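You operate a simulated robot arm through the tools that you are given. There is no shell and no other tool.

Carry out the task below with a simulated robot arm. There is one attempt and no reset: what you move stays moved.

TASK
Gauge motor 3, fit the impeller that closes the gap, then gauge it again.
Fine: size 8.0 plus the reading; gauge back on its pad, old impeller on the rail. Set down upright: gap gauge.

Only the result counts: the job must be done as asked and must still hold three seconds after the hand-in. Knocking over, shifting, dropping, spilling or breaking anything else fails it.

THE ROBOT
A 7-joint arm with a two-finger parallel gripper, fixed in place. Base frame: the origin is at the foot of the arm, x ahead of it, y to its left, z up; the work surface is at about z = 720. Lengths are in mm, angles in rad, forces in N, time in s.
Its first joint turns from -2.601 to 2.601 rad. Payload 3.43 kg.
The tool frame sits at the grasp point between the pads (the TCP): z along the fingers, y along the line on which they close. The tips reach 30 mm beyond it. Largest opening 94 mm; finger width 28, thickness 10; the body of the gripper, 50 by 96 mm, starts 55 mm behind the TCP.
Orientation is told as [roll, pitch, yaw] about the base's x, y, z axes, in that order, counted from this pose: with the fingers straight down and closing along the base's y, the tool's x points along the base's -x, its y along +y and its z along -z.

THE INTERFACE
- The arm moves only by the tool servo_tool. Its argument "series" is a list of rows, each a list of 7 numbers: the turn, a rotation vector about the tool's x, y, z in units of 5 degrees (1.0 is 5 degrees), then the shift along the tool's x, y, z in units of 20 mm (1.0 is 20 mm), then the closure, from 0 (fully open) to 1 (shut). In form: [[ax, ay, az, tx, ty, tz, fingers], ...]. A call has 1 to 20 rows; each row shifts and turns the commanded pose from where the row before left it, along the tool's axes as they then stand. A call with a number of a shift or a turn outside -1 to 1 is refused whole. Rows are played at 5 a second. More than 50 mm and 0.15 rad between two rows, or a gripper value outside its range, and nothing of the call is played. Where a pose cannot be reached the arm comes as near as it can. A force on the tool above 40 N (or 10 N above the force at the start of the call, whichever is more), or a blocked arm, ends the call early, and 0.2 s more pass. The fingers move at their own pace (about 45 mm/s each) and stop on an object; they squeeze with about 27 N. The grip force told is the motor's: it shows also when the fingers shut on nothing. Time passes only in rows, and 0.2 s behind the last, so rows that do not move let the fingers close. The reply holds the time, the measured pose of the TCP, the force on the tool along the base axes, the opening and the grip force, in the units named above and with some noise, with the torque about the TCP (base axes, N m) and any sound that the robot's microphone picked up.
- Cameras (640 x 400 px; columns grow to the right, rows downward): "scene" is fixed at [402.4, -490.9, 1651.1]; the picture's right is [-0.71, -0.70, 0.00], its down [-0.64, 0.65, -0.42] and it looks along [0.29, -0.30, -0.91] (base axes); focal length 264 px, centre (320, 200). "wrist" rides on the gripper at [76, 14, -102] in the tool frame; the picture's right is [-0.18, 0.98, 0.00], its down [-0.75, -0.14, -0.64] and it looks along [-0.63, -0.12, 0.77] (tool axes); focal length 243 px, centre (320, 200). There is no depth. A picture from a camera that has moved, and an enlarged one, comes with that camera's place and axes in the base frame and with its lens. The place of the scene camera against the robot may be out by one fixed shift of up to 18 mm in any direction.
- get_image(camera): a new picture of that camera. It takes no simulated time.
- close_up(camera, box): a new picture of the part [left, top, right, bottom] of that camera's present view, enlarged. It takes no simulated time.
- hand_in(): hands the job in; it is judged then, once.

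Places have to be worked out from the pictures, the camera data and where the tool is seen. Open the gripper and draw the arm clear of the work before you hand the job in, unless the task says otherwise.

The tools are called after "Emit:" by a JSON object that holds its "op" and its "data". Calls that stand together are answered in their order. servo_tool: Moves the arm, as the interface text tells. Its arguments: {"type":"object","properties":{"series":{"type":"array"}},"required":["series"]} The other tools are called the same way: get_image (camera) takes a picture; close_up (camera, box) takes an enlarged picture of a part of a camera's view; hand_in () hands the job in.

At the start:

```text
clock: 0.0
position: [277.0, -948.4, 1208.1]
ee_rot: [-0.001, 0.0, -0.001]
wrist_force: [0.1, -0.4, 0.5]
torque: [-0.03, -0.01, -0.01]
grip_width: 94.0
gripper_force: 0.2
```

scene: 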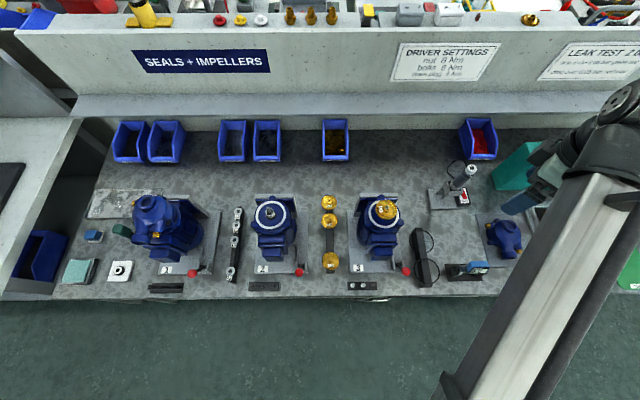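
wrist: 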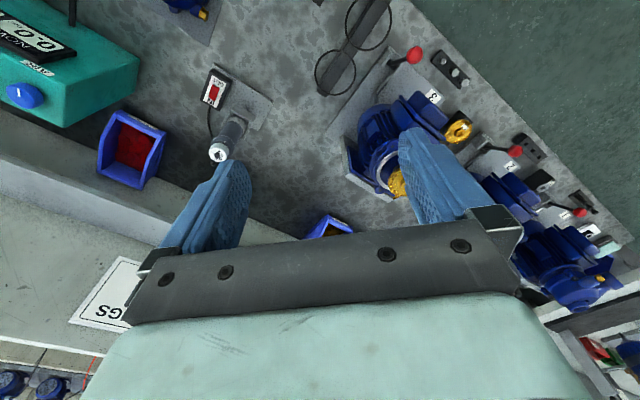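

I start by looking closer at the scene: the motors, the impeller rail, the gauge and its pad.

Emit:
{"op": "close_up", "data": {"camera": "scene", "box": [300, 160, 460, 300]}}

Emit:
{"op": "close_up", "data": {"camera": "scene", "box": [400, 140, 560, 300]}}

Emit:
{"op": "close_up", "data": {"camera": "scene", "box": [180, 170, 340, 300]}}

Emit:
{"op": "close_up", "data": {"camera": "scene", "box": [40, 170, 240, 300]}}

```text
2.86 times, centred on (380, 230) of scene
camera zoom: at [402.4, -490.9, 1651.1], right [-0.71, -0.7, 0.0], down [-0.64, 0.65, -0.42], along [0.29, -0.3, -0.91], focal length 754 px, centre (149, 114)
```

zoom: 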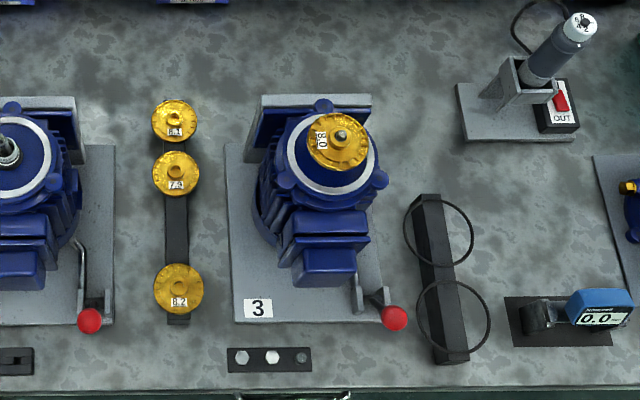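

```text
2.50 times, centred on (480, 220) of scene
camera zoom: at [402.4, -490.9, 1651.1], right [-0.71, -0.7, 0.0], down [-0.64, 0.65, -0.42], along [0.29, -0.3, -0.91], focal length 660 px, centre (-80, 150)
```

zoom: 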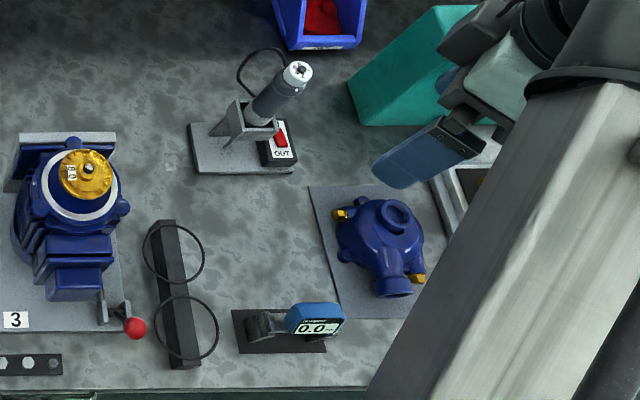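

```text
3.08 times, centred on (260, 235) of scene
camera zoom: at [402.4, -490.9, 1651.1], right [-0.71, -0.7, 0.0], down [-0.64, 0.65, -0.42], along [0.29, -0.3, -0.91], focal length 812 px, centre (505, 92)
```

zoom: 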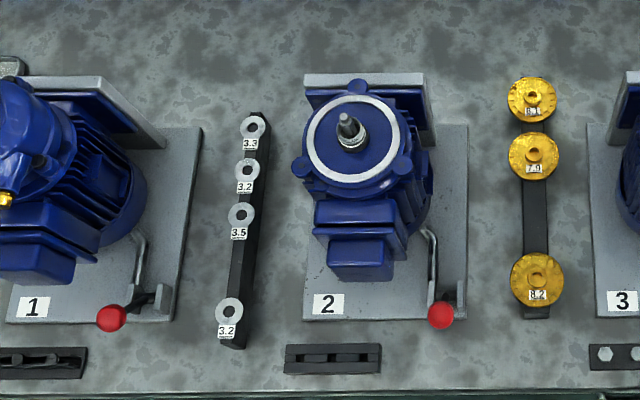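

```text
3.08 times, centred on (140, 235) of scene
camera zoom: at [402.4, -490.9, 1651.1], right [-0.71, -0.7, 0.0], down [-0.64, 0.65, -0.42], along [0.29, -0.3, -0.91], focal length 812 px, centre (874, 92)
```

zoom: 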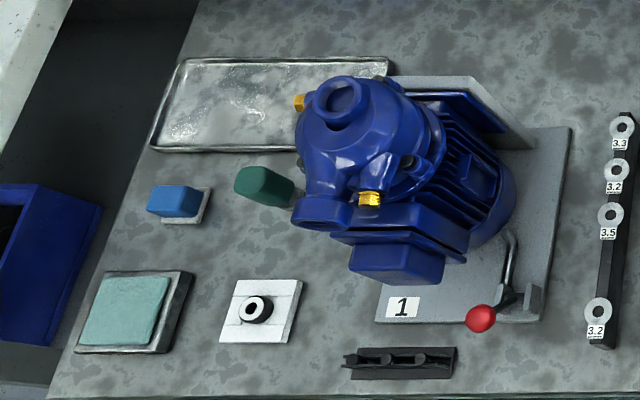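

The rail beside motor 3 holds 8.1, 7.9 and 8.2 with one free place. Motor 3 carries the 8.0. I look at the wrist camera's view closer.

Emit:
{"op": "close_up", "data": {"camera": "wrist", "box": [320, 20, 560, 220]}}

Emit:
{"op": "close_up", "data": {"camera": "wrist", "box": [140, 0, 400, 160]}}

Emit:
{"op": "close_up", "data": {"camera": "scene", "box": [440, 240, 520, 290]}}

Emit:
{"op": "close_up", "data": {"camera": "scene", "box": [340, 180, 420, 240]}}

Emit:
{"op": "close_up", "data": {"camera": "scene", "box": [310, 180, 390, 300]}}

```text
2.00 times, centred on (440, 120) of wrist
camera zoom: at [200.3, -934.4, 1310.5], right [0.18, 0.98, 0.0], down [0.75, -0.14, 0.64], along [0.63, -0.12, -0.77], focal length 485 px, centre (80, 360)
```

zoom: 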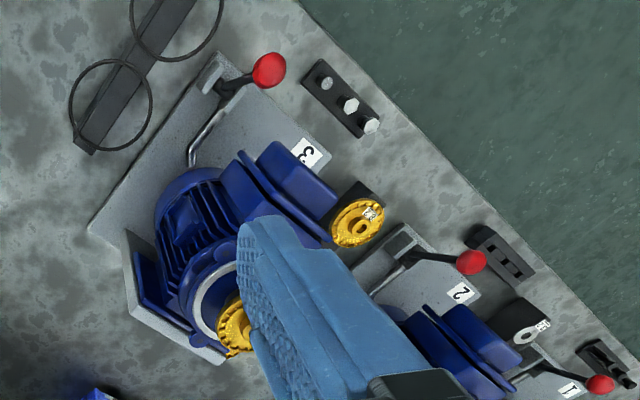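

```text
2.46 times, centred on (270, 80) of wrist
camera zoom: at [200.3, -934.4, 1310.5], right [0.18, 0.98, 0.0], down [0.75, -0.14, 0.64], along [0.63, -0.12, -0.77], focal length 597 px, centre (443, 495)
```

zoom: 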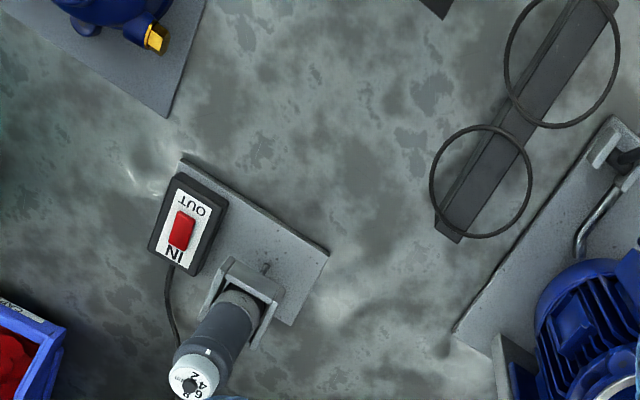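

```text
8.00 times, centred on (480, 265) of scene
camera zoom: at [402.4, -490.9, 1651.1], right [-0.71, -0.7, 0.0], down [-0.64, 0.65, -0.42], along [0.29, -0.3, -0.91], focal length 2112 px, centre (-960, -320)
```

zoom: 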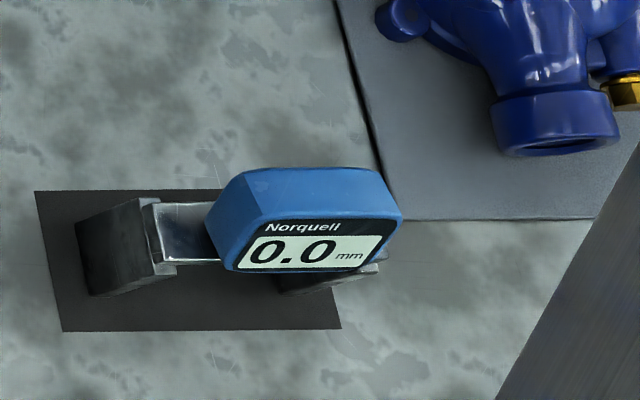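

```text
6.67 times, centred on (380, 210) of scene
camera zoom: at [402.4, -490.9, 1651.1], right [-0.71, -0.7, 0.0], down [-0.64, 0.65, -0.42], along [0.29, -0.3, -0.91], focal length 1760 px, centre (-80, 133)
```

zoom: 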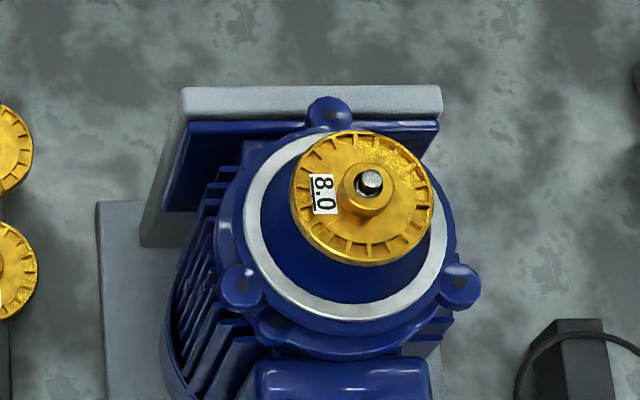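

```text
3.33 times, centred on (350, 240) of scene
camera zoom: at [402.4, -490.9, 1651.1], right [-0.71, -0.7, 0.0], down [-0.64, 0.65, -0.42], along [0.29, -0.3, -0.91], focal length 880 px, centre (220, 67)
```

zoom: 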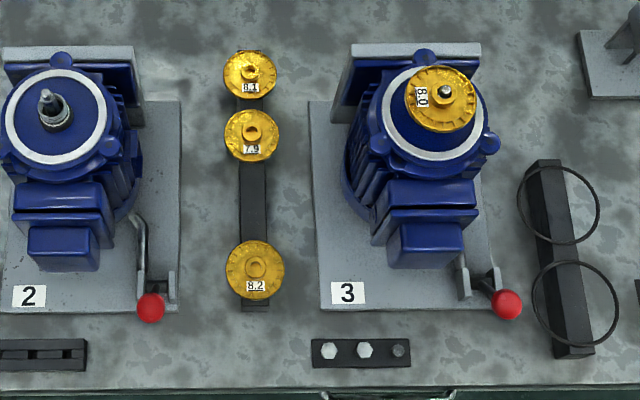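

The motor shafts seem to stand upright, and the gauge lies near (165, -945). I move the wrist camera above the gauge for a closer look.

Emit:
{"op": "servo_tool", "data": {"series": [[0, 0, 0, 0.459, 0.075, 0.9, 0], [0, 0, 0, 0.459, 0.075, 0.9, 0], [0, 0, 0, 0.459, 0.075, 0.9, 0], [0, 0, 0, 0.459, 0.075, 0.9, 0], [0, 0, 0, 0.459, 0.075, 0.9, 0], [0, 0, 0, 0.459, 0.075, 0.9, 0], [0, 0, 0, 0.459, 0.075, 0.9, 0], [0, 0, 0, 0.459, 0.075, 0.9, 0], [0, 0, 0, 0.459, 0.075, 0.9, 0], [0, 0, 0, 0.459, 0.075, 0.9, 0], [0, 0, 0, 0.459, 0.075, 0.9, 0], [0, 0, 0, 0.459, 0.075, 0.9, 0], [0, 0, 0, 0.459, 0.075, 0.9, 0], [0, 0, 0, 0.459, 0.075, 0.9, 0], [0, 0, 0, 0.459, 0.075, 0.9, 0], [0, 0, 0, 0.459, 0.075, 0.9, 0]]}}

Emit:
{"op": "get_image", "data": {"camera": "wrist"}}

Emit:
{"op": "get_image", "data": {"camera": "scene"}}

```text
clock: 3.4
position: [129.7, -925.9, 920.2]
ee_rot: [0.001, 0.001, 0.0]
wrist_force: [0.4, -0.4, 0.3]
torque: [0.0, -0.04, 0.02]
grip_width: 93.9
gripper_force: 0.1
```

```text
taken
camera wrist: at [51.8, -912.2, 1022.5], right [0.18, 0.98, 0.0], down [0.75, -0.14, 0.64], along [0.63, -0.12, -0.77], focal length 243 px, centre (320, 200)
```

wrist: 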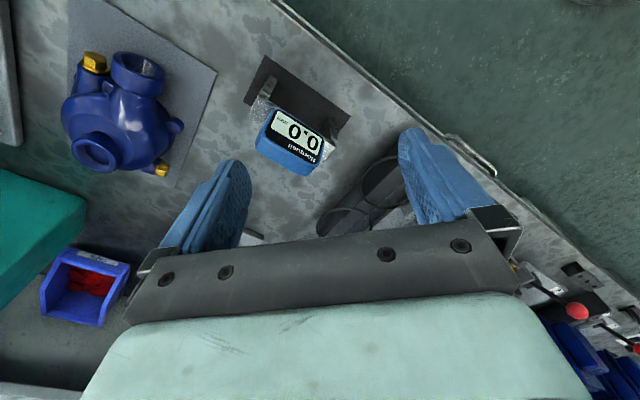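

```text
taken
```

scene: 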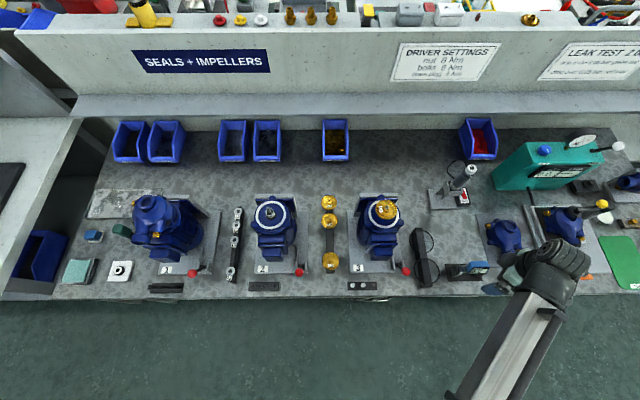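

Emit:
{"op": "close_up", "data": {"camera": "wrist", "box": [230, 50, 370, 190]}}

Emit:
{"op": "close_up", "data": {"camera": "scene", "box": [430, 230, 530, 300]}}

```text
2.86 times, centred on (300, 120) of wrist
camera zoom: at [51.8, -912.2, 1022.5], right [0.18, 0.98, 0.0], down [0.75, -0.14, 0.64], along [0.63, -0.12, -0.77], focal length 693 px, centre (377, 429)
```

zoom: 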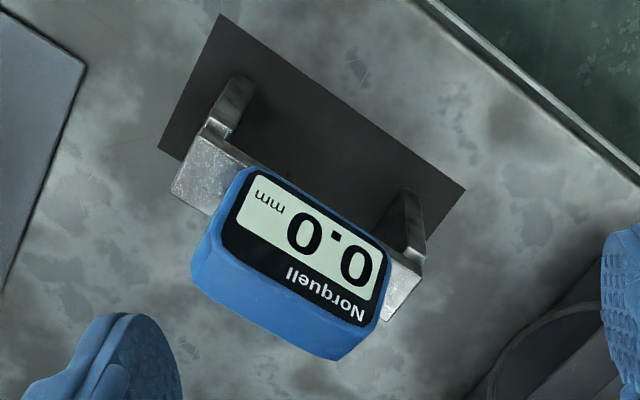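

```text
5.71 times, centred on (480, 265) of scene
camera zoom: at [402.4, -490.9, 1651.1], right [-0.71, -0.7, 0.0], down [-0.64, 0.65, -0.42], along [0.29, -0.3, -0.91], focal length 1508 px, centre (-594, -171)
```

zoom: 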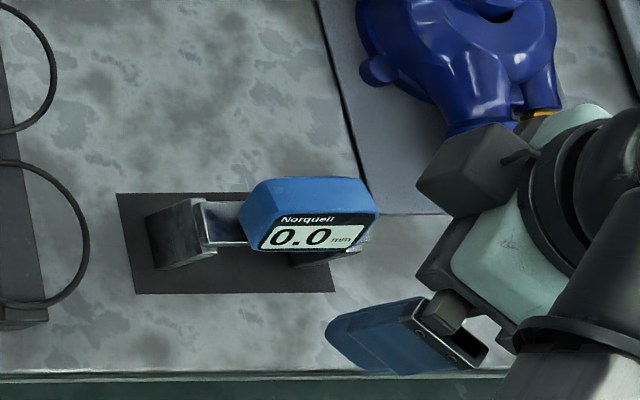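

The gauge is a bridge: two legs, a cross bar and a blue head. The pad is centred near (152, -958) with its long side along (0.71, 0.70). I raise the arm, turn the tool 45° to line up with the bench, and look at motor 3.

Emit:
{"op": "servo_tool", "data": {"series": [[0, 0, 1, 0, 0, -0.9, 0], [0, 0, 1, 0, 0, -0.9, 0], [0, 0, 1, 0, 0, -0.9, 0], [0, 0, 1, 0, 0, -0.9, 0], [0, 0, 1, 0, 0, -0.9, 0], [0, 0, 1, 0, 0, -0.9, 0], [0, 0, 1, 0, 0, -0.9, 0], [0, 0, 1, 0, 0, -0.9, 0], [0, 0, 1, 0, 0, -0.9, 0]]}}

Emit:
{"op": "servo_tool", "data": {"series": [[0, 0, 0, -0.39, 0.98, 0, 0], [0, 0, 0, -0.39, 0.98, 0, 0], [0, 0, 0, -0.39, 0.98, 0, 0], [0, 0, 0, -0.39, 0.98, 0, 0], [0, 0, 0, -0.39, 0.98, 0, 0], [0, 0, 0, -0.39, 0.98, 0, 0], [0, 0, 0, -0.39, 0.98, 0, 0], [0, 0, 0, -0.39, 0.98, 0, 0], [0, 0, 0, -0.39, 0.98, 0, 0], [0, 0, 0, -0.39, 0.98, 0, 0], [0, 0, 0, -0.39, 0.98, 0, 0], [0, 0, 0, -0.39, 0.98, 0, 0], [0, 0, 0, -0.39, 0.98, 0, 0], [0, 0, 0, -0.39, 0.98, 0, 0], [0, 0, 0, -0.39, 0.98, 0, 0]]}}

Emit:
{"op": "get_image", "data": {"camera": "wrist"}}

Emit:
{"op": "get_image", "data": {"camera": "scene"}}

```text
clock: 5.4
position: [130.4, -923.7, 1082.4]
ee_rot: [-0.001, -0.001, -0.786]
wrist_force: [-0.2, -1.0, 0.0]
torque: [-0.04, 0.0, 0.03]
grip_width: 94.0
gripper_force: 0.1
```

```text
clock: 8.6
position: [420.6, -799.0, 1081.3]
ee_rot: [0.0, 0.001, -0.784]
wrist_force: [0.0, 0.6, -0.3]
torque: [0.0, -0.01, -0.02]
grip_width: 94.1
gripper_force: 0.0
```

```text
taken
camera wrist: at [376.7, -735.7, 1183.8], right [0.83, 0.56, 0.0], down [0.43, -0.63, 0.64], along [0.36, -0.53, -0.77], focal length 243 px, centre (320, 200)
```

wrist: 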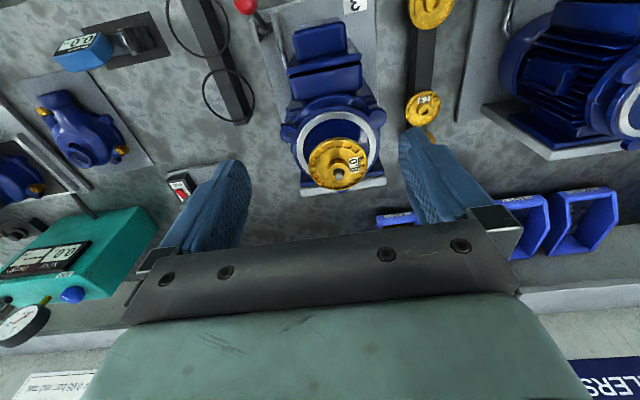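

```text
taken
```

scene: 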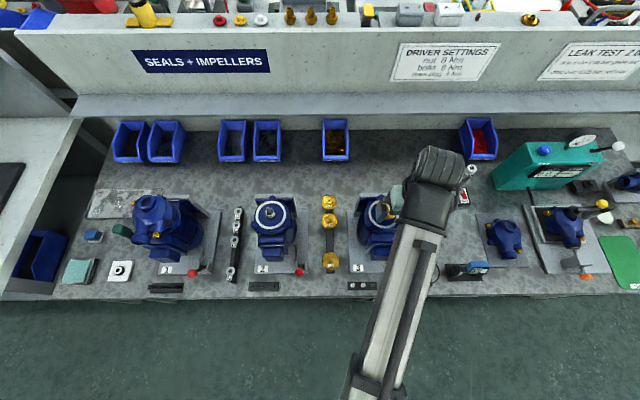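

Emit:
{"op": "close_up", "data": {"camera": "wrist", "box": [270, 90, 400, 200]}}

Emit:
{"op": "close_up", "data": {"camera": "wrist", "box": [360, 0, 480, 150]}}

Emit:
{"op": "close_up", "data": {"camera": "wrist", "box": [220, 0, 400, 110]}}

```text
3.64 times, centred on (335, 145) of wrist
camera zoom: at [376.7, -735.7, 1183.8], right [0.83, 0.56, 0.0], down [0.43, -0.63, 0.64], along [0.36, -0.53, -0.77], focal length 882 px, centre (266, 400)
```

zoom: 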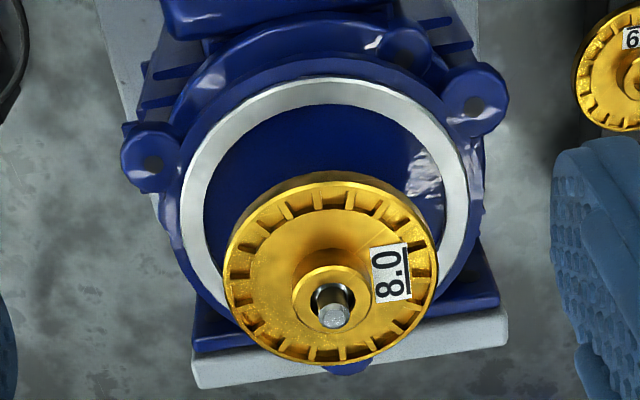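

```text
2.67 times, centred on (420, 75) of wrist
camera zoom: at [376.7, -735.7, 1183.8], right [0.83, 0.56, 0.0], down [0.43, -0.63, 0.64], along [0.36, -0.53, -0.77], focal length 647 px, centre (53, 533)
```

zoom: 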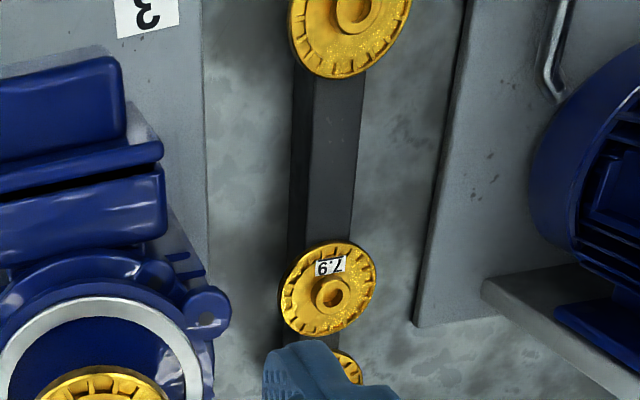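

```text
3.56 times, centred on (310, 55) of wrist
camera zoom: at [376.7, -735.7, 1183.8], right [0.83, 0.56, 0.0], down [0.43, -0.63, 0.64], along [0.36, -0.53, -0.77], focal length 863 px, centre (356, 716)
```

zoom: 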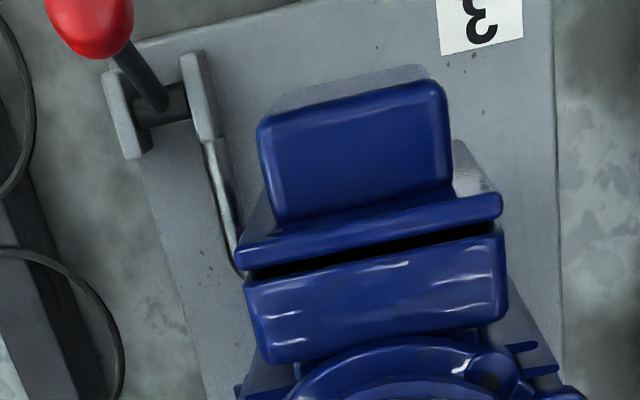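

The ring face of motor 3 is at about (461, -828), z≈948, and the shaft tip at z≈1000. Now a closer look at the gauge from the bench front, to judge its height and the head.

Emit:
{"op": "servo_tool", "data": {"series": [[0, 0, 0, 0.328, -0.992, 0, 0], [0, 0, 0, 0.328, -0.992, 0, 0], [0, 0, 0, 0.328, -0.992, 0, 0], [0, 0, 0, 0.328, -0.992, 0, 0], [0, 0, 0, 0.328, -0.992, 0, 0], [0, 0, 0, 0.328, -0.992, 0.9, 0], [0, 0, 0, 0.328, -0.992, 0.9, 0], [0, 0, 0, 0.328, -0.992, 0.9, 0], [0, 0, 0, 0.328, -0.992, 0.9, 0], [0, 0, 0, 0.328, -0.992, 0.9, 0], [0, 0, 0, 0.328, -0.992, 0.9, 0], [0, 0, 0, 0.328, -0.992, 0.9, 0], [0, 0, 0, 0.328, -0.992, 0.9, 0], [0, 0, 0, 0.328, -0.992, 0.9, 0], [0, 0, 0, 0.328, -0.992, 0.9, 0]]}}

Emit:
{"op": "get_image", "data": {"camera": "wrist"}}

Emit:
{"op": "close_up", "data": {"camera": "wrist", "box": [240, 70, 400, 200]}}

```text
clock: 11.8
position: [141.2, -937.7, 901.4]
ee_rot: [0.0, -0.001, -0.785]
wrist_force: [-0.1, 1.2, -0.1]
torque: [0.0, 0.02, -0.02]
grip_width: 94.1
gripper_force: 0.1
```

```text
taken
camera wrist: at [96.4, -874.9, 1003.6], right [0.83, 0.56, 0.0], down [0.43, -0.63, 0.64], along [0.36, -0.53, -0.77], focal length 243 px, centre (320, 200)
```

wrist: 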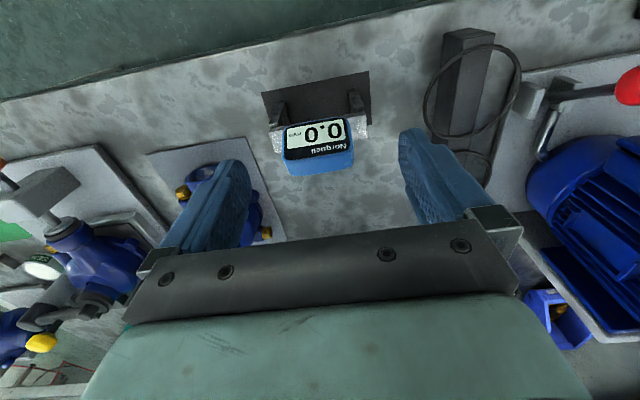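

```text
3.08 times, centred on (320, 135) of wrist
camera zoom: at [96.4, -874.9, 1003.6], right [0.83, 0.56, 0.0], down [0.43, -0.63, 0.64], along [0.36, -0.53, -0.77], focal length 746 px, centre (320, 400)
```

zoom: 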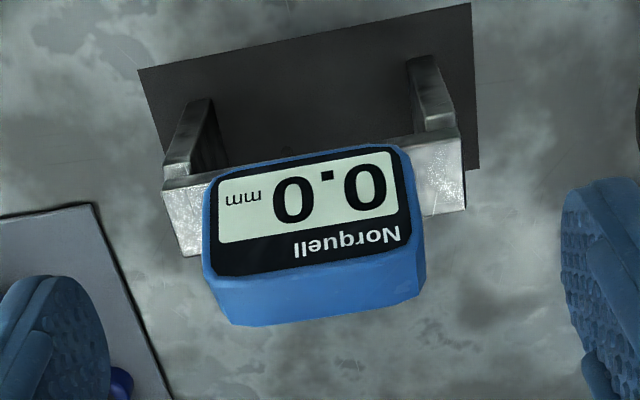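

The gauge stands centred on its pad. The bar top is at z≈787 and the head top at z≈825. In the bench frame, with e1=(0.707,0.707) and e2=(0.707,-0.707), the gauge centre is about (-571, 785). Next I take two side-shifted views of motor 3 to fix its ring position.

Emit:
{"op": "servo_tool", "data": {"series": [[0, 0, 0, -0.635, 0.965, -0.92, 0], [0, 0, 0, -0.635, 0.965, -0.92, 0], [0, 0, 0, -0.635, 0.965, -0.92, 0], [0, 0, 0, -0.635, 0.965, -0.92, 0], [0, 0, 0, -0.635, 0.965, -0.92, 0], [0, 0, 0, -0.635, 0.965, -0.92, 0], [0, 0, 0, -0.635, 0.965, -0.92, 0], [0, 0, 0, -0.635, 0.965, -0.92, 0], [0, 0, 0, -0.635, 0.965, -0.92, 0], [0, 0, 0, -0.635, 0.965, -0.92, 0], [0, 0, 0, 0, 0, 0, 0]]}}

Emit:
{"op": "get_image", "data": {"camera": "wrist"}}

Emit:
{"op": "close_up", "data": {"camera": "wrist", "box": [330, 20, 510, 180]}}

```text
clock: 14.2
position: [367.3, -892.5, 1086.5]
ee_rot: [0.0, 0.001, -0.785]
wrist_force: [1.1, -0.1, 1.4]
torque: [0.07, -0.01, 0.01]
grip_width: 94.1
gripper_force: 0.0
```

```text
taken
camera wrist: at [322.2, -828.2, 1187.9], right [0.83, 0.56, 0.0], down [0.43, -0.63, 0.64], along [0.36, -0.53, -0.77], focal length 243 px, centre (320, 200)
```

wrist: 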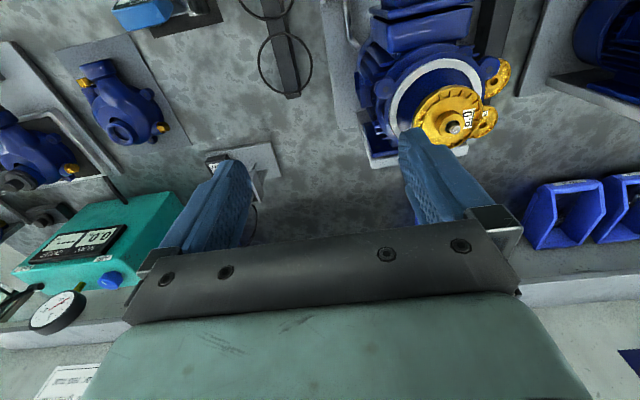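

```text
2.50 times, centred on (420, 100) of wrist
camera zoom: at [322.2, -828.2, 1187.9], right [0.83, 0.56, 0.0], down [0.43, -0.63, 0.64], along [0.36, -0.53, -0.77], focal length 606 px, centre (70, 450)
```

zoom: 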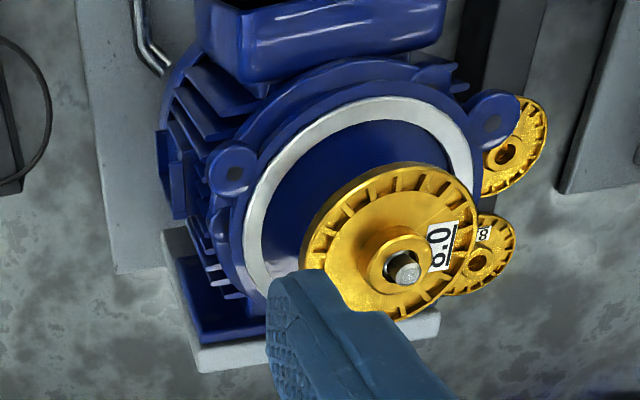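

The shaft now triangulates near bench (-260, 920), ring z≈945. I shift 220 mm to the left for the opposite view, which also shows the rail.

Emit:
{"op": "servo_tool", "data": {"series": [[0, 0, 0, 0, 1, 0, 0], [0, 0, 0, 0, 1, 0, 0], [0, 0, 0, 0, 1, 0, 0], [0, 0, 0, 0, 1, 0, 0], [0, 0, 0, 0, 1, 0, 0], [0, 0, 0, 0, 1, 0, 0], [0, 0, 0, 0, 1, 0, 0], [0, 0, 0, 0, 1, 0, 0], [0, 0, 0, 0, 1, 0, 0], [0, 0, 0, 0, 1, 0, 0], [0, 0, 0, 0, 1, 0, 0], [0, 0, 0, 0, 0, 0, 0]]}}

Emit:
{"op": "get_image", "data": {"camera": "wrist"}}

Emit:
{"op": "close_up", "data": {"camera": "wrist", "box": [140, 20, 320, 180]}}

Emit:
{"op": "close_up", "data": {"camera": "wrist", "box": [230, 0, 400, 160]}}

```text
clock: 16.8
position: [522.9, -737.7, 1085.7]
ee_rot: [0.0, -0.001, -0.786]
wrist_force: [-0.3, -0.9, 0.3]
torque: [0.01, 0.0, 0.05]
grip_width: 94.1
gripper_force: 0.1
```

```text
taken
camera wrist: at [478.1, -673.9, 1188.5], right [0.83, 0.56, 0.0], down [0.43, -0.63, 0.64], along [0.36, -0.53, -0.77], focal length 243 px, centre (320, 200)
```

wrist: 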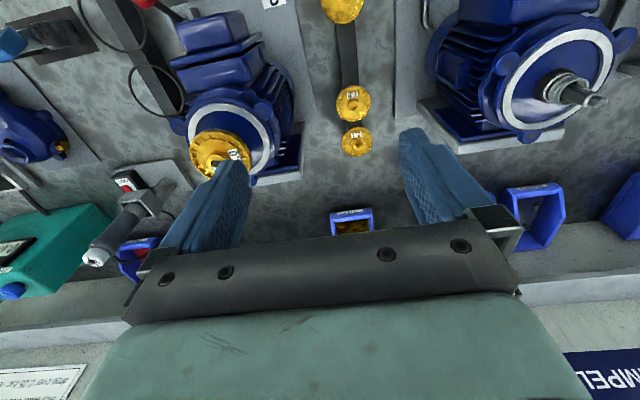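

```text
2.50 times, centred on (230, 100) of wrist
camera zoom: at [478.1, -673.9, 1188.5], right [0.83, 0.56, 0.0], down [0.43, -0.63, 0.64], along [0.36, -0.53, -0.77], focal length 606 px, centre (545, 450)
```

zoom: 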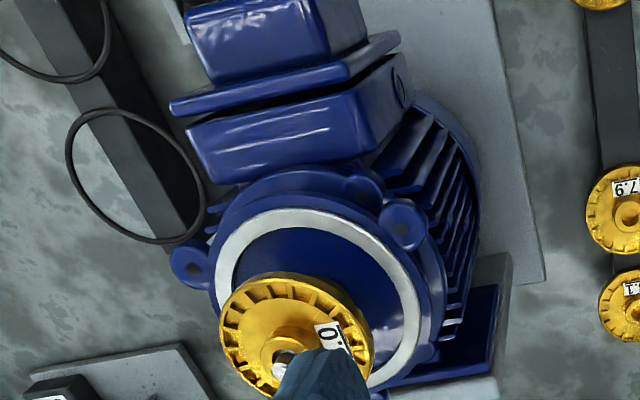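

```text
2.50 times, centred on (315, 80) of wrist
camera zoom: at [478.1, -673.9, 1188.5], right [0.83, 0.56, 0.0], down [0.43, -0.63, 0.64], along [0.36, -0.53, -0.77], focal length 606 px, centre (332, 500)
```

zoom: 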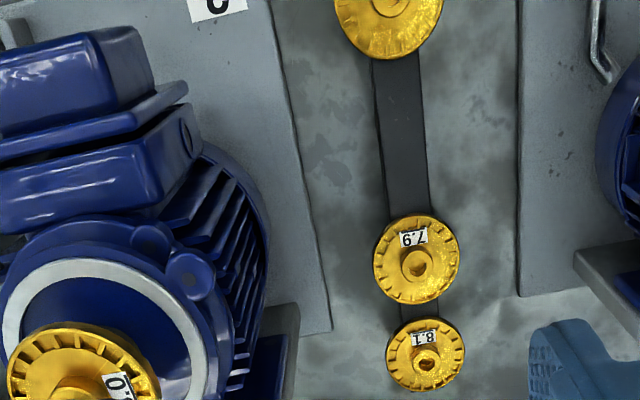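

Combining the three views, the motor 3 axis is at bench (-259.6, 920), ring face z≈940 and shaft tip z≈986. The rail slots are at e1≈-108, e2≈1030 (8.1), 960 (7.9), 890 (free) and 820 (8.2). I now move to hover over the gauge.

Emit:
{"op": "servo_tool", "data": {"series": [[0, 0, 0, 0.25, -1, 0, 0], [0, 0, 0, 0.25, -1, 0, 0], [0, 0, 0, 0.25, -1, 0, 0], [0, 0, 0, 0.25, -1, 0, 0], [0, 0, 0, 0.25, -1, 0, 0], [0, 0, 0, 0.25, -1, 0, 0], [0, 0, 0, 0.25, -1, 0, 0], [0, 0, 0, 0.25, -1, 0, 0], [0, 0, 0, 0.25, -1, 0, 0], [0, 0, 0, 0.25, -1, 0, 0], [0, 0, 0, 0.25, -1, 0, 0], [0, 0, 0, 0.25, -1, 0, 0], [0, 0, 0, 0.25, -1, 0, 0], [0, 0, 0, 0.25, -1, 0, 0], [0, 0, 0, 0.25, -1, 0, 0], [0, 0, 0, 0.25, -1, 0, 0]]}}

Emit:
{"op": "servo_tool", "data": {"series": [[0, 0, 0, 0.1104, -0.4108, 0.9, 0], [0, 0, 0, 0.1104, -0.4108, 0.9, 0], [0, 0, 0, 0.1104, -0.4108, 0.9, 0], [0, 0, 0, 0.1104, -0.4108, 0.9, 0], [0, 0, 0, 0.1104, -0.4108, 0.9, 0], [0, 0, 0, 0.1104, -0.4108, 0.9, 0], [0, 0, 0, 0.1104, -0.4108, 0.9, 0], [0, 0, 0, 0.1104, -0.4108, 0.9, 0], [0, 0, 0, 0.1104, -0.4108, 0.9, 0], [0, 0, 0, 0.1104, -0.4108, 0.9, 0], [0, 0, 0, 0.1104, -0.4108, 0.9, 0], [0, 0, 0, 0.1104, -0.4108, 0.9, 0], [0, 0, 0, 0, 0, 0, 0]]}}

Emit:
{"op": "get_image", "data": {"camera": "wrist"}}

Emit:
{"op": "close_up", "data": {"camera": "scene", "box": [430, 220, 530, 290]}}

```text
clock: 20.2
position: [238.5, -907.4, 1085.9]
ee_rot: [0.0, -0.001, -0.786]
wrist_force: [0.6, 0.4, 0.1]
torque: [0.0, -0.01, 0.02]
grip_width: 94.0
gripper_force: 0.1
```

```text
clock: 23.0
position: [150.4, -957.1, 872.1]
ee_rot: [-0.001, 0.0, -0.787]
wrist_force: [0.1, 0.2, 0.2]
torque: [0.06, 0.0, 0.02]
grip_width: 93.8
gripper_force: 0.0
```

```text
taken
camera wrist: at [106.4, -893.7, 973.8], right [0.83, 0.56, 0.0], down [0.43, -0.63, 0.64], along [0.36, -0.53, -0.77], focal length 243 px, centre (320, 200)
```

wrist: 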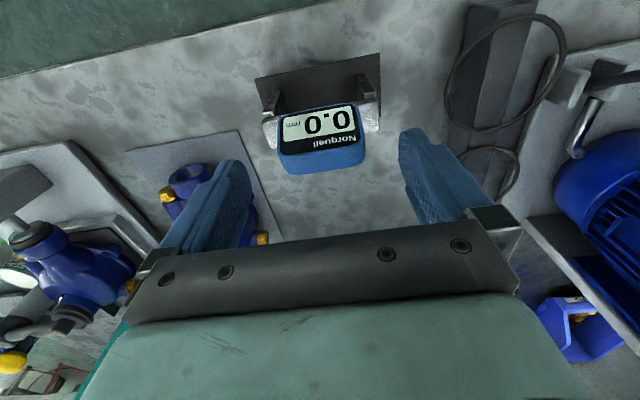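

```text
5.71 times, centred on (480, 255) of scene
camera zoom: at [402.4, -490.9, 1651.1], right [-0.71, -0.7, 0.0], down [-0.64, 0.65, -0.42], along [0.29, -0.3, -0.91], focal length 1508 px, centre (-594, -114)
```

zoom: 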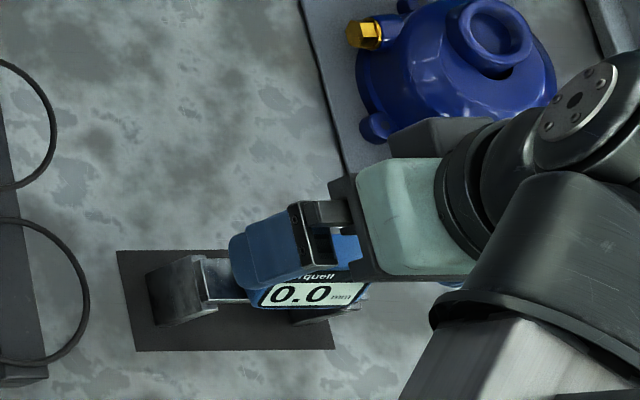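

The fingers straddle the gauge head. I check the alignment closer before descending.

Emit:
{"op": "close_up", "data": {"camera": "wrist", "box": [200, 30, 440, 230]}}

```text
2.00 times, centred on (320, 130) of wrist
camera zoom: at [106.4, -893.7, 973.8], right [0.83, 0.56, 0.0], down [0.43, -0.63, 0.64], along [0.36, -0.53, -0.77], focal length 485 px, centre (320, 340)
```

zoom: 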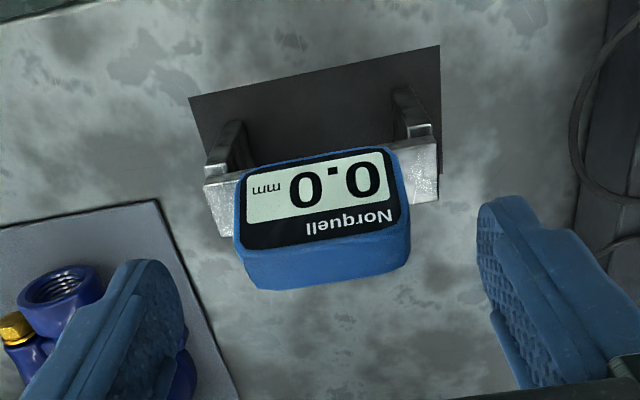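

The head spans e1 -598 to -543 and is centred under the tool. I descend 47 mm and check before closing.

Emit:
{"op": "servo_tool", "data": {"series": [[0, 0, 0, 0, 0, 0.6, 0], [0, 0, 0, 0, 0, 0.6, 0], [0, 0, 0, 0, 0, 0.6, 0], [0, 0, 0, 0, 0, 0.55, 0], [0, 0, 0, 0, 0, 0, 0]]}}

Emit:
{"op": "get_image", "data": {"camera": "wrist"}}

Emit:
{"op": "close_up", "data": {"camera": "scene", "box": [430, 220, 530, 290]}}

```text
clock: 24.2
position: [149.9, -958.8, 823.9]
ee_rot: [0.001, -0.001, -0.787]
wrist_force: [-0.8, -0.3, 0.6]
torque: [-0.03, -0.02, -0.01]
grip_width: 94.2
gripper_force: 0.1
```

```text
taken
camera wrist: at [106.6, -894.6, 925.8], right [0.83, 0.56, 0.0], down [0.43, -0.63, 0.64], along [0.36, -0.53, -0.77], focal length 243 px, centre (320, 200)
```

wrist: 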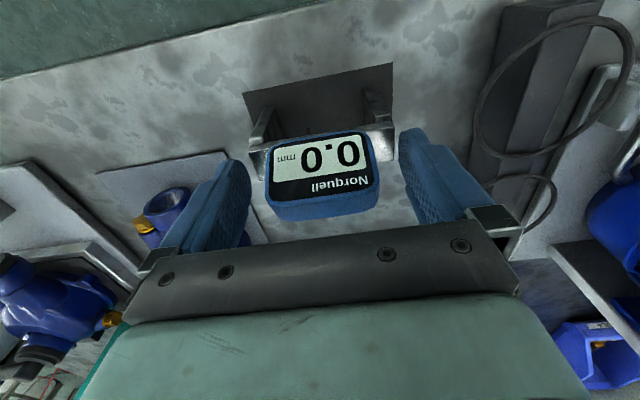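

```text
5.71 times, centred on (480, 255) of scene
camera zoom: at [402.4, -490.9, 1651.1], right [-0.71, -0.7, 0.0], down [-0.64, 0.65, -0.42], along [0.29, -0.3, -0.91], focal length 1508 px, centre (-594, -114)
```

zoom: 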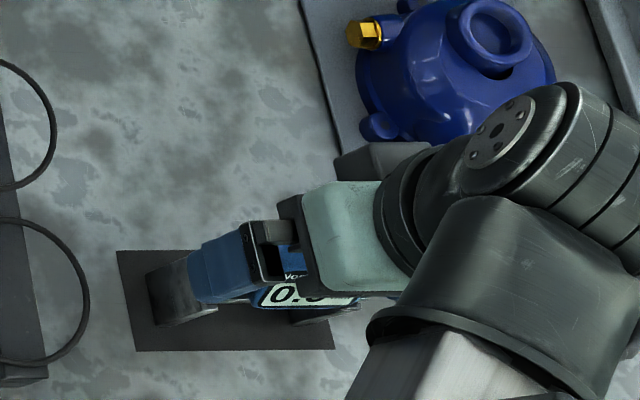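

No contact so far, and the head lies between the fingers. I close the gripper.

Emit:
{"op": "servo_tool", "data": {"series": [[0, 0, 0, 0, 0, 0, 0.3], [0, 0, 0, 0, 0, 0, 0.5], [0, 0, 0, 0, 0, 0, 1], [0, 0, 0, 0, 0, 0, 1], [0, 0, 0, 0, 0, 0, 1], [0, 0, 0, 0, 0, 0, 1]]}}

Emit:
{"op": "close_up", "data": {"camera": "wrist", "box": [200, 30, 440, 230]}}

```text
clock: 25.6
position: [151.3, -958.3, 824.2]
ee_rot: [-0.001, 0.0, -0.784]
wrist_force: [0.4, 0.2, -0.3]
torque: [0.03, -0.03, 0.03]
grip_width: 62.9
gripper_force: 26.6
```

```text
2.00 times, centred on (320, 130) of wrist
camera zoom: at [106.7, -894.5, 925.9], right [0.83, 0.56, 0.0], down [0.43, -0.63, 0.64], along [0.36, -0.53, -0.77], focal length 485 px, centre (320, 340)
```

zoom: 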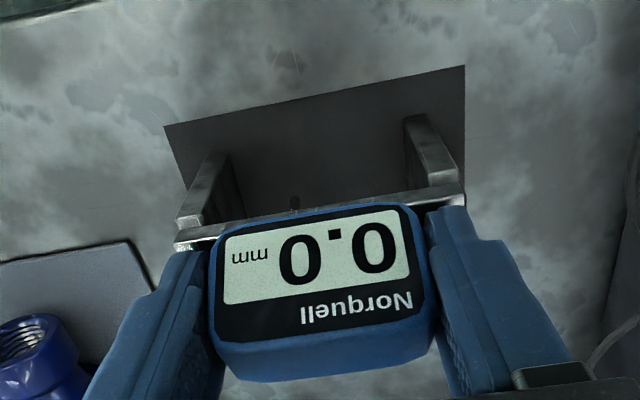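

The gauge is held at 62.9 mm width with 26.6 N. A probe hangs under the bar. I lift it straight up and check the hold.

Emit:
{"op": "servo_tool", "data": {"series": [[0, 0, 0, 0, 0, -0.3, 1], [0, 0, 0, 0, 0, -0.7, 1], [0, 0, 0, 0, 0, -1, 1], [0, 0, 0, 0, 0, -1, 1], [0, 0, 0, 0, 0, -1, 1], [0, 0, 0, 0, 0, -1, 1], [0, 0, 0, 0, 0, -1, 1], [0, 0, 0, 0, 0, -1, 1], [0, 0, 0, 0, 0, 0, 1]]}}

Emit:
{"op": "get_image", "data": {"camera": "wrist"}}

Emit:
{"op": "close_up", "data": {"camera": "scene", "box": [430, 200, 550, 290]}}

```text
clock: 27.6
position: [151.7, -958.2, 963.8]
ee_rot: [0.0, -0.001, -0.786]
wrist_force: [0.8, 0.2, -3.3]
torque: [0.01, -0.03, 0.0]
grip_width: 63.0
gripper_force: 26.8
```

```text
taken
camera wrist: at [106.8, -895.2, 1065.4], right [0.83, 0.56, 0.0], down [0.43, -0.63, 0.64], along [0.36, -0.53, -0.77], focal length 243 px, centre (320, 200)
```

wrist: 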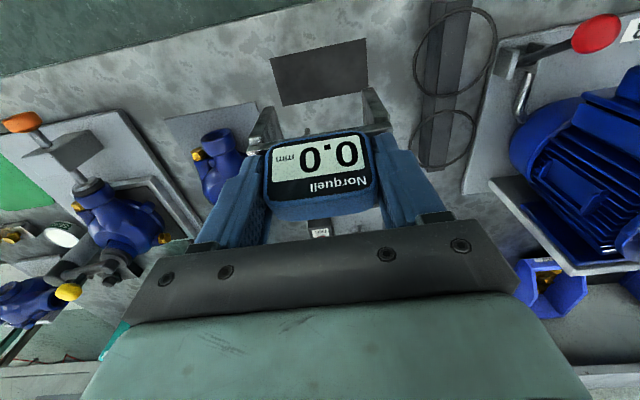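

```text
4.44 times, centred on (490, 245) of scene
camera zoom: at [402.4, -490.9, 1651.1], right [-0.71, -0.7, 0.0], down [-0.64, 0.65, -0.42], along [0.29, -0.3, -0.91], focal length 1173 px, centre (-436, 0)
```

zoom: 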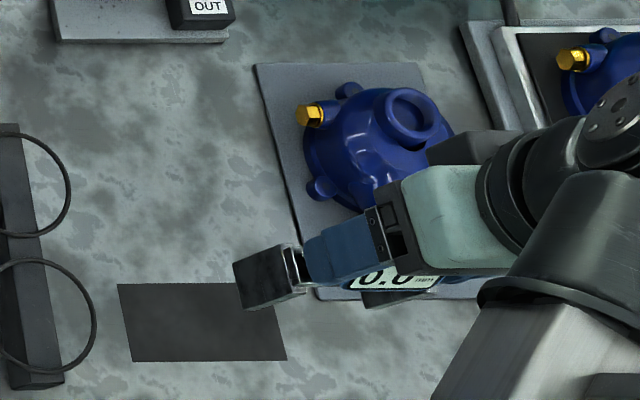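

The gauge is held (3.3 N) and level. I carry it up and over motor 3, stopping well above the shaft tip.

Emit:
{"op": "servo_tool", "data": {"series": [[0, 0, 0, -0.4228, 0.9725, -0.928, 1], [0, 0, 0, -0.4228, 0.9725, -0.928, 1], [0, 0, 0, -0.4228, 0.9725, -0.928, 1], [0, 0, 0, -0.4228, 0.9725, -0.928, 1], [0, 0, 0, -0.4228, 0.9725, -0.928, 1], [0, 0, 0, -0.4228, 0.9725, -0.928, 1], [0, 0, 0, -0.4228, 0.9725, -0.928, 1], [0, 0, 0, -0.4228, 0.9725, -0.928, 1], [0, 0, 0, -0.4228, 0.9725, -0.928, 1], [0, 0, 0, -0.4228, 0.9725, 0, 1], [0, 0, 0, -0.4228, 0.9725, 0, 1], [0, 0, 0, -0.4228, 0.9725, 0, 1], [0, 0, 0, -0.4228, 0.9725, 0, 1], [0, 0, 0, -0.4228, 0.9725, 0, 1], [0, 0, 0, -0.4228, 0.9725, 0, 1], [0, 0, 0, -0.4228, 0.9725, 0, 1], [0, 0, 0, 0, 0, 0, 1]]}}

Emit:
{"op": "get_image", "data": {"camera": "wrist"}}

Emit:
{"op": "close_up", "data": {"camera": "wrist", "box": [220, 20, 420, 190]}}

Emit:
{"op": "close_up", "data": {"camera": "scene", "box": [330, 150, 450, 240]}}

```text
clock: 31.2
position: [467.5, -832.3, 1129.9]
ee_rot: [0.0, 0.0, -0.786]
wrist_force: [0.5, -0.2, -3.1]
torque: [0.02, 0.03, 0.0]
grip_width: 63.0
gripper_force: 27.8
```

```text
taken
camera wrist: at [422.9, -769.3, 1232.4], right [0.83, 0.56, 0.0], down [0.43, -0.63, 0.64], along [0.36, -0.53, -0.77], focal length 243 px, centre (320, 200)
```

wrist: 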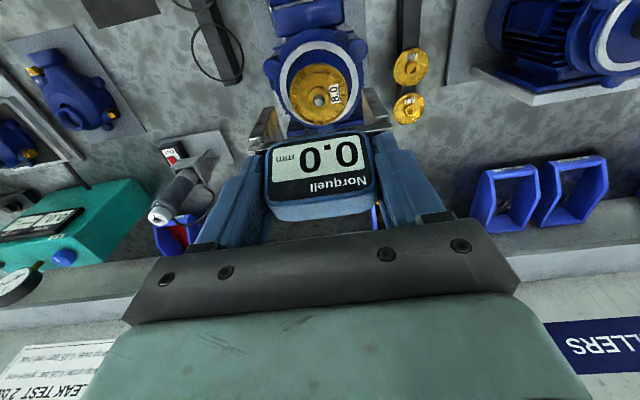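

```text
2.35 times, centred on (320, 105) of wrist
camera zoom: at [422.9, -769.3, 1232.4], right [0.83, 0.56, 0.0], down [0.43, -0.63, 0.64], along [0.36, -0.53, -0.77], focal length 571 px, centre (320, 424)
```

zoom: 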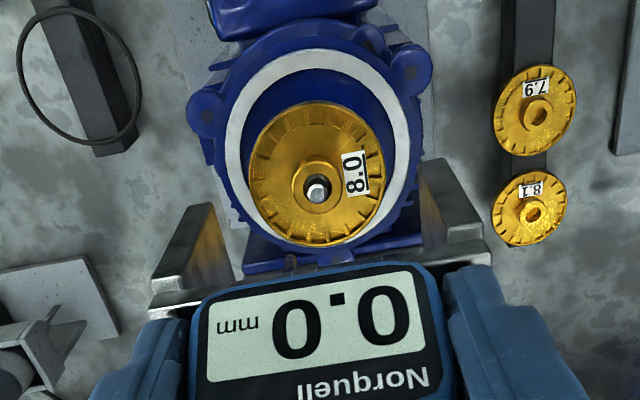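

```text
4.44 times, centred on (390, 195) of scene
camera zoom: at [402.4, -490.9, 1651.1], right [-0.71, -0.7, 0.0], down [-0.64, 0.65, -0.42], along [0.29, -0.3, -0.91], focal length 1173 px, centre (9, 222)
```

zoom: 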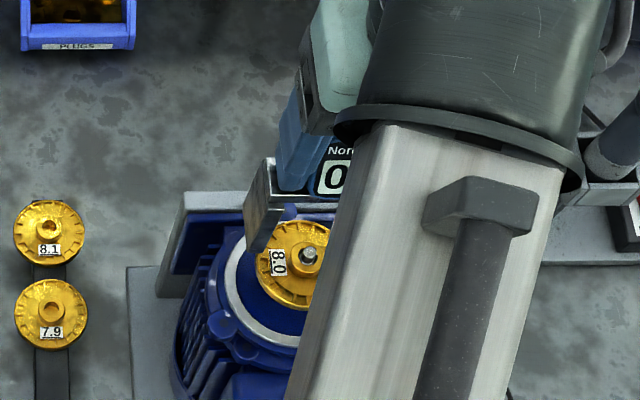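

The vertical axis through the tool lines up with the shaft tip to within about 1 mm, and the ring matches too. I lower with a 0.8 mm correction, stopping about 10 mm above the ring.

Emit:
{"op": "servo_tool", "data": {"series": [[0, 0, 0, 0, -0.04, 0.7, 1], [0, 0, 0, 0, 0, 0.8, 1], [0, 0, 0, 0, 0, 0.8, 1], [0, 0, 0, 0, 0, 0.8, 1], [0, 0, 0, 0, 0, 0.7, 1], [0, 0, 0, 0, 0, 0, 1], [0, 0, 0, 0, 0, 0, 1]]}}

Emit:
{"op": "get_image", "data": {"camera": "wrist"}}

Emit:
{"op": "close_up", "data": {"camera": "wrist", "box": [220, 40, 420, 190]}}

Emit:
{"op": "close_up", "data": {"camera": "scene", "box": [330, 150, 450, 240]}}

```text
clock: 32.8
position: [465.6, -836.3, 1054.0]
ee_rot: [0.0, 0.001, -0.785]
wrist_force: [0.3, -0.7, -2.8]
torque: [0.01, 0.01, -0.02]
grip_width: 62.8
gripper_force: 26.7
```

```text
taken
camera wrist: at [421.9, -772.0, 1155.7], right [0.83, 0.56, 0.0], down [0.43, -0.63, 0.64], along [0.36, -0.53, -0.77], focal length 243 px, centre (320, 200)
```

wrist: 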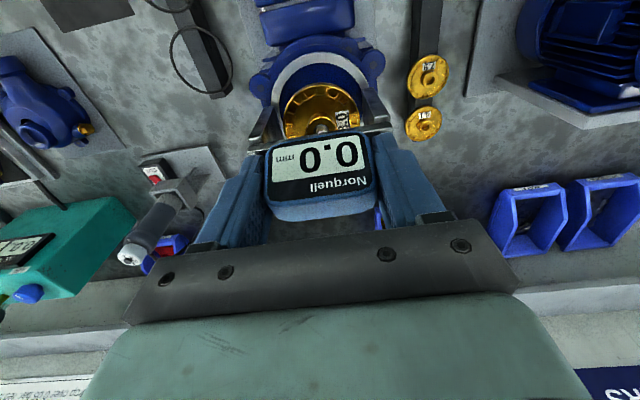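

```text
2.67 times, centred on (320, 115) of wrist
camera zoom: at [421.9, -772.0, 1155.7], right [0.83, 0.56, 0.0], down [0.43, -0.63, 0.64], along [0.36, -0.53, -0.77], focal length 647 px, centre (320, 427)
```

zoom: 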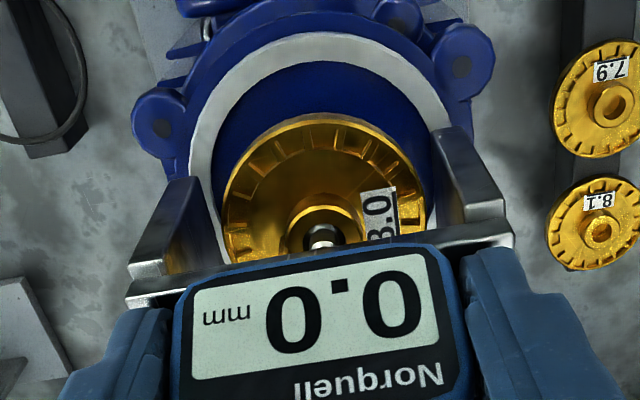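

```text
4.44 times, centred on (390, 195) of scene
camera zoom: at [402.4, -490.9, 1651.1], right [-0.71, -0.7, 0.0], down [-0.64, 0.65, -0.42], along [0.29, -0.3, -0.91], focal length 1173 px, centre (9, 222)
```

zoom: 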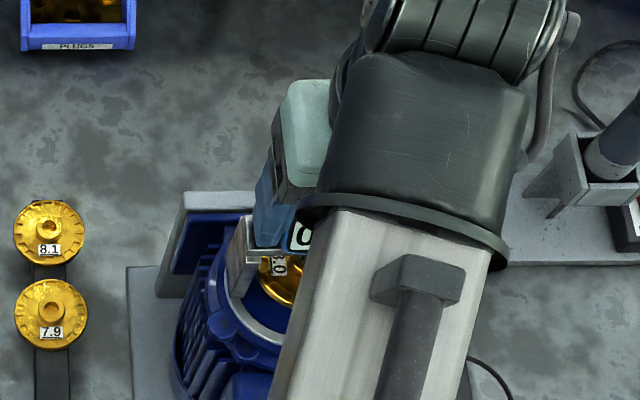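

The legs straddle the impeller symmetrically. I lower in 2 mm steps and watch the force.

Emit:
{"op": "servo_tool", "data": {"series": [[0, 0, 0, 0, 0, 0.1, 1], [0, 0, 0, 0, 0, 0.1, 1], [0, 0, 0, 0, 0, 0.1, 1], [0, 0, 0, 0, 0, 0.1, 1], [0, 0, 0, 0, 0, 0, 1]]}}

Emit:
{"op": "close_up", "data": {"camera": "wrist", "box": [220, 40, 420, 190]}}

```text
clock: 34.0
position: [466.2, -835.3, 1046.7]
ee_rot: [0.001, 0.0, -0.787]
wrist_force: [-0.3, 0.1, -3.1]
torque: [0.0, -0.01, 0.0]
grip_width: 63.0
gripper_force: 27.0
```

```text
2.67 times, centred on (320, 115) of wrist
camera zoom: at [421.5, -771.5, 1148.8], right [0.83, 0.56, 0.0], down [0.43, -0.63, 0.64], along [0.36, -0.53, -0.77], focal length 647 px, centre (320, 427)
```

zoom: 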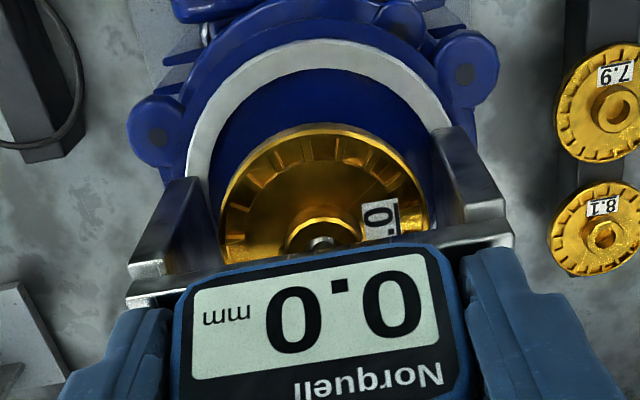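

No contact yet at z≈1046. I continue in 1 mm steps.

Emit:
{"op": "servo_tool", "data": {"series": [[0, 0, 0, 0, 0, 0.05, 1], [0, 0, 0, 0, 0, 0.05, 1], [0, 0, 0, 0, 0, 0.05, 1], [0, 0, 0, 0, 0, 0, 1]]}}

Emit:
{"op": "close_up", "data": {"camera": "wrist", "box": [220, 40, 420, 190]}}

```text
clock: 35.0
position: [466.0, -835.9, 1043.0]
ee_rot: [-0.002, 0.001, -0.785]
wrist_force: [-0.6, -0.4, -2.8]
torque: [0.0, -0.02, 0.0]
grip_width: 63.0
gripper_force: 26.7
```

```text
2.67 times, centred on (320, 115) of wrist
camera zoom: at [422.2, -771.1, 1145.4], right [0.83, 0.56, 0.0], down [0.43, -0.63, 0.64], along [0.36, -0.53, -0.77], focal length 647 px, centre (320, 427)
```

zoom: 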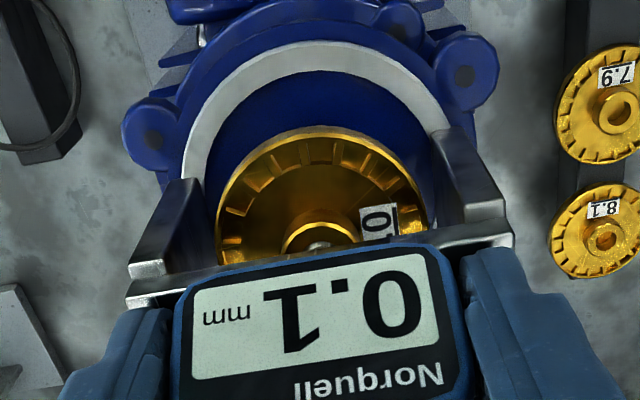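

The display now shows 0.1, but I see no contact force yet. I continue in 0.6 mm steps until the legs are seated.

Emit:
{"op": "servo_tool", "data": {"series": [[0, 0, 0, 0, 0, 0.03, 1], [0, 0, 0, 0, 0, 0.03, 1], [0, 0, 0, 0, 0, 0.03, 1], [0, 0, 0, 0, 0, 0, 1]]}}

Emit:
{"op": "close_up", "data": {"camera": "wrist", "box": [220, 40, 420, 190]}}

```text
clock: 36.0
position: [466.9, -833.9, 1043.1]
ee_rot: [0.0, 0.0, -0.786]
wrist_force: [1.5, 2.5, 3.6]
torque: [0.1, 0.12, -0.05]
grip_width: 63.0
gripper_force: 27.0
```

```text
2.67 times, centred on (320, 115) of wrist
camera zoom: at [422.0, -771.3, 1144.6], right [0.83, 0.56, 0.0], down [0.43, -0.63, 0.64], along [0.36, -0.53, -0.77], focal length 647 px, centre (320, 427)
```

zoom: 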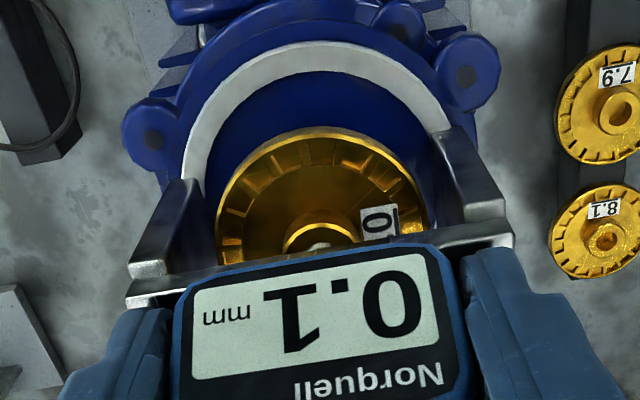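

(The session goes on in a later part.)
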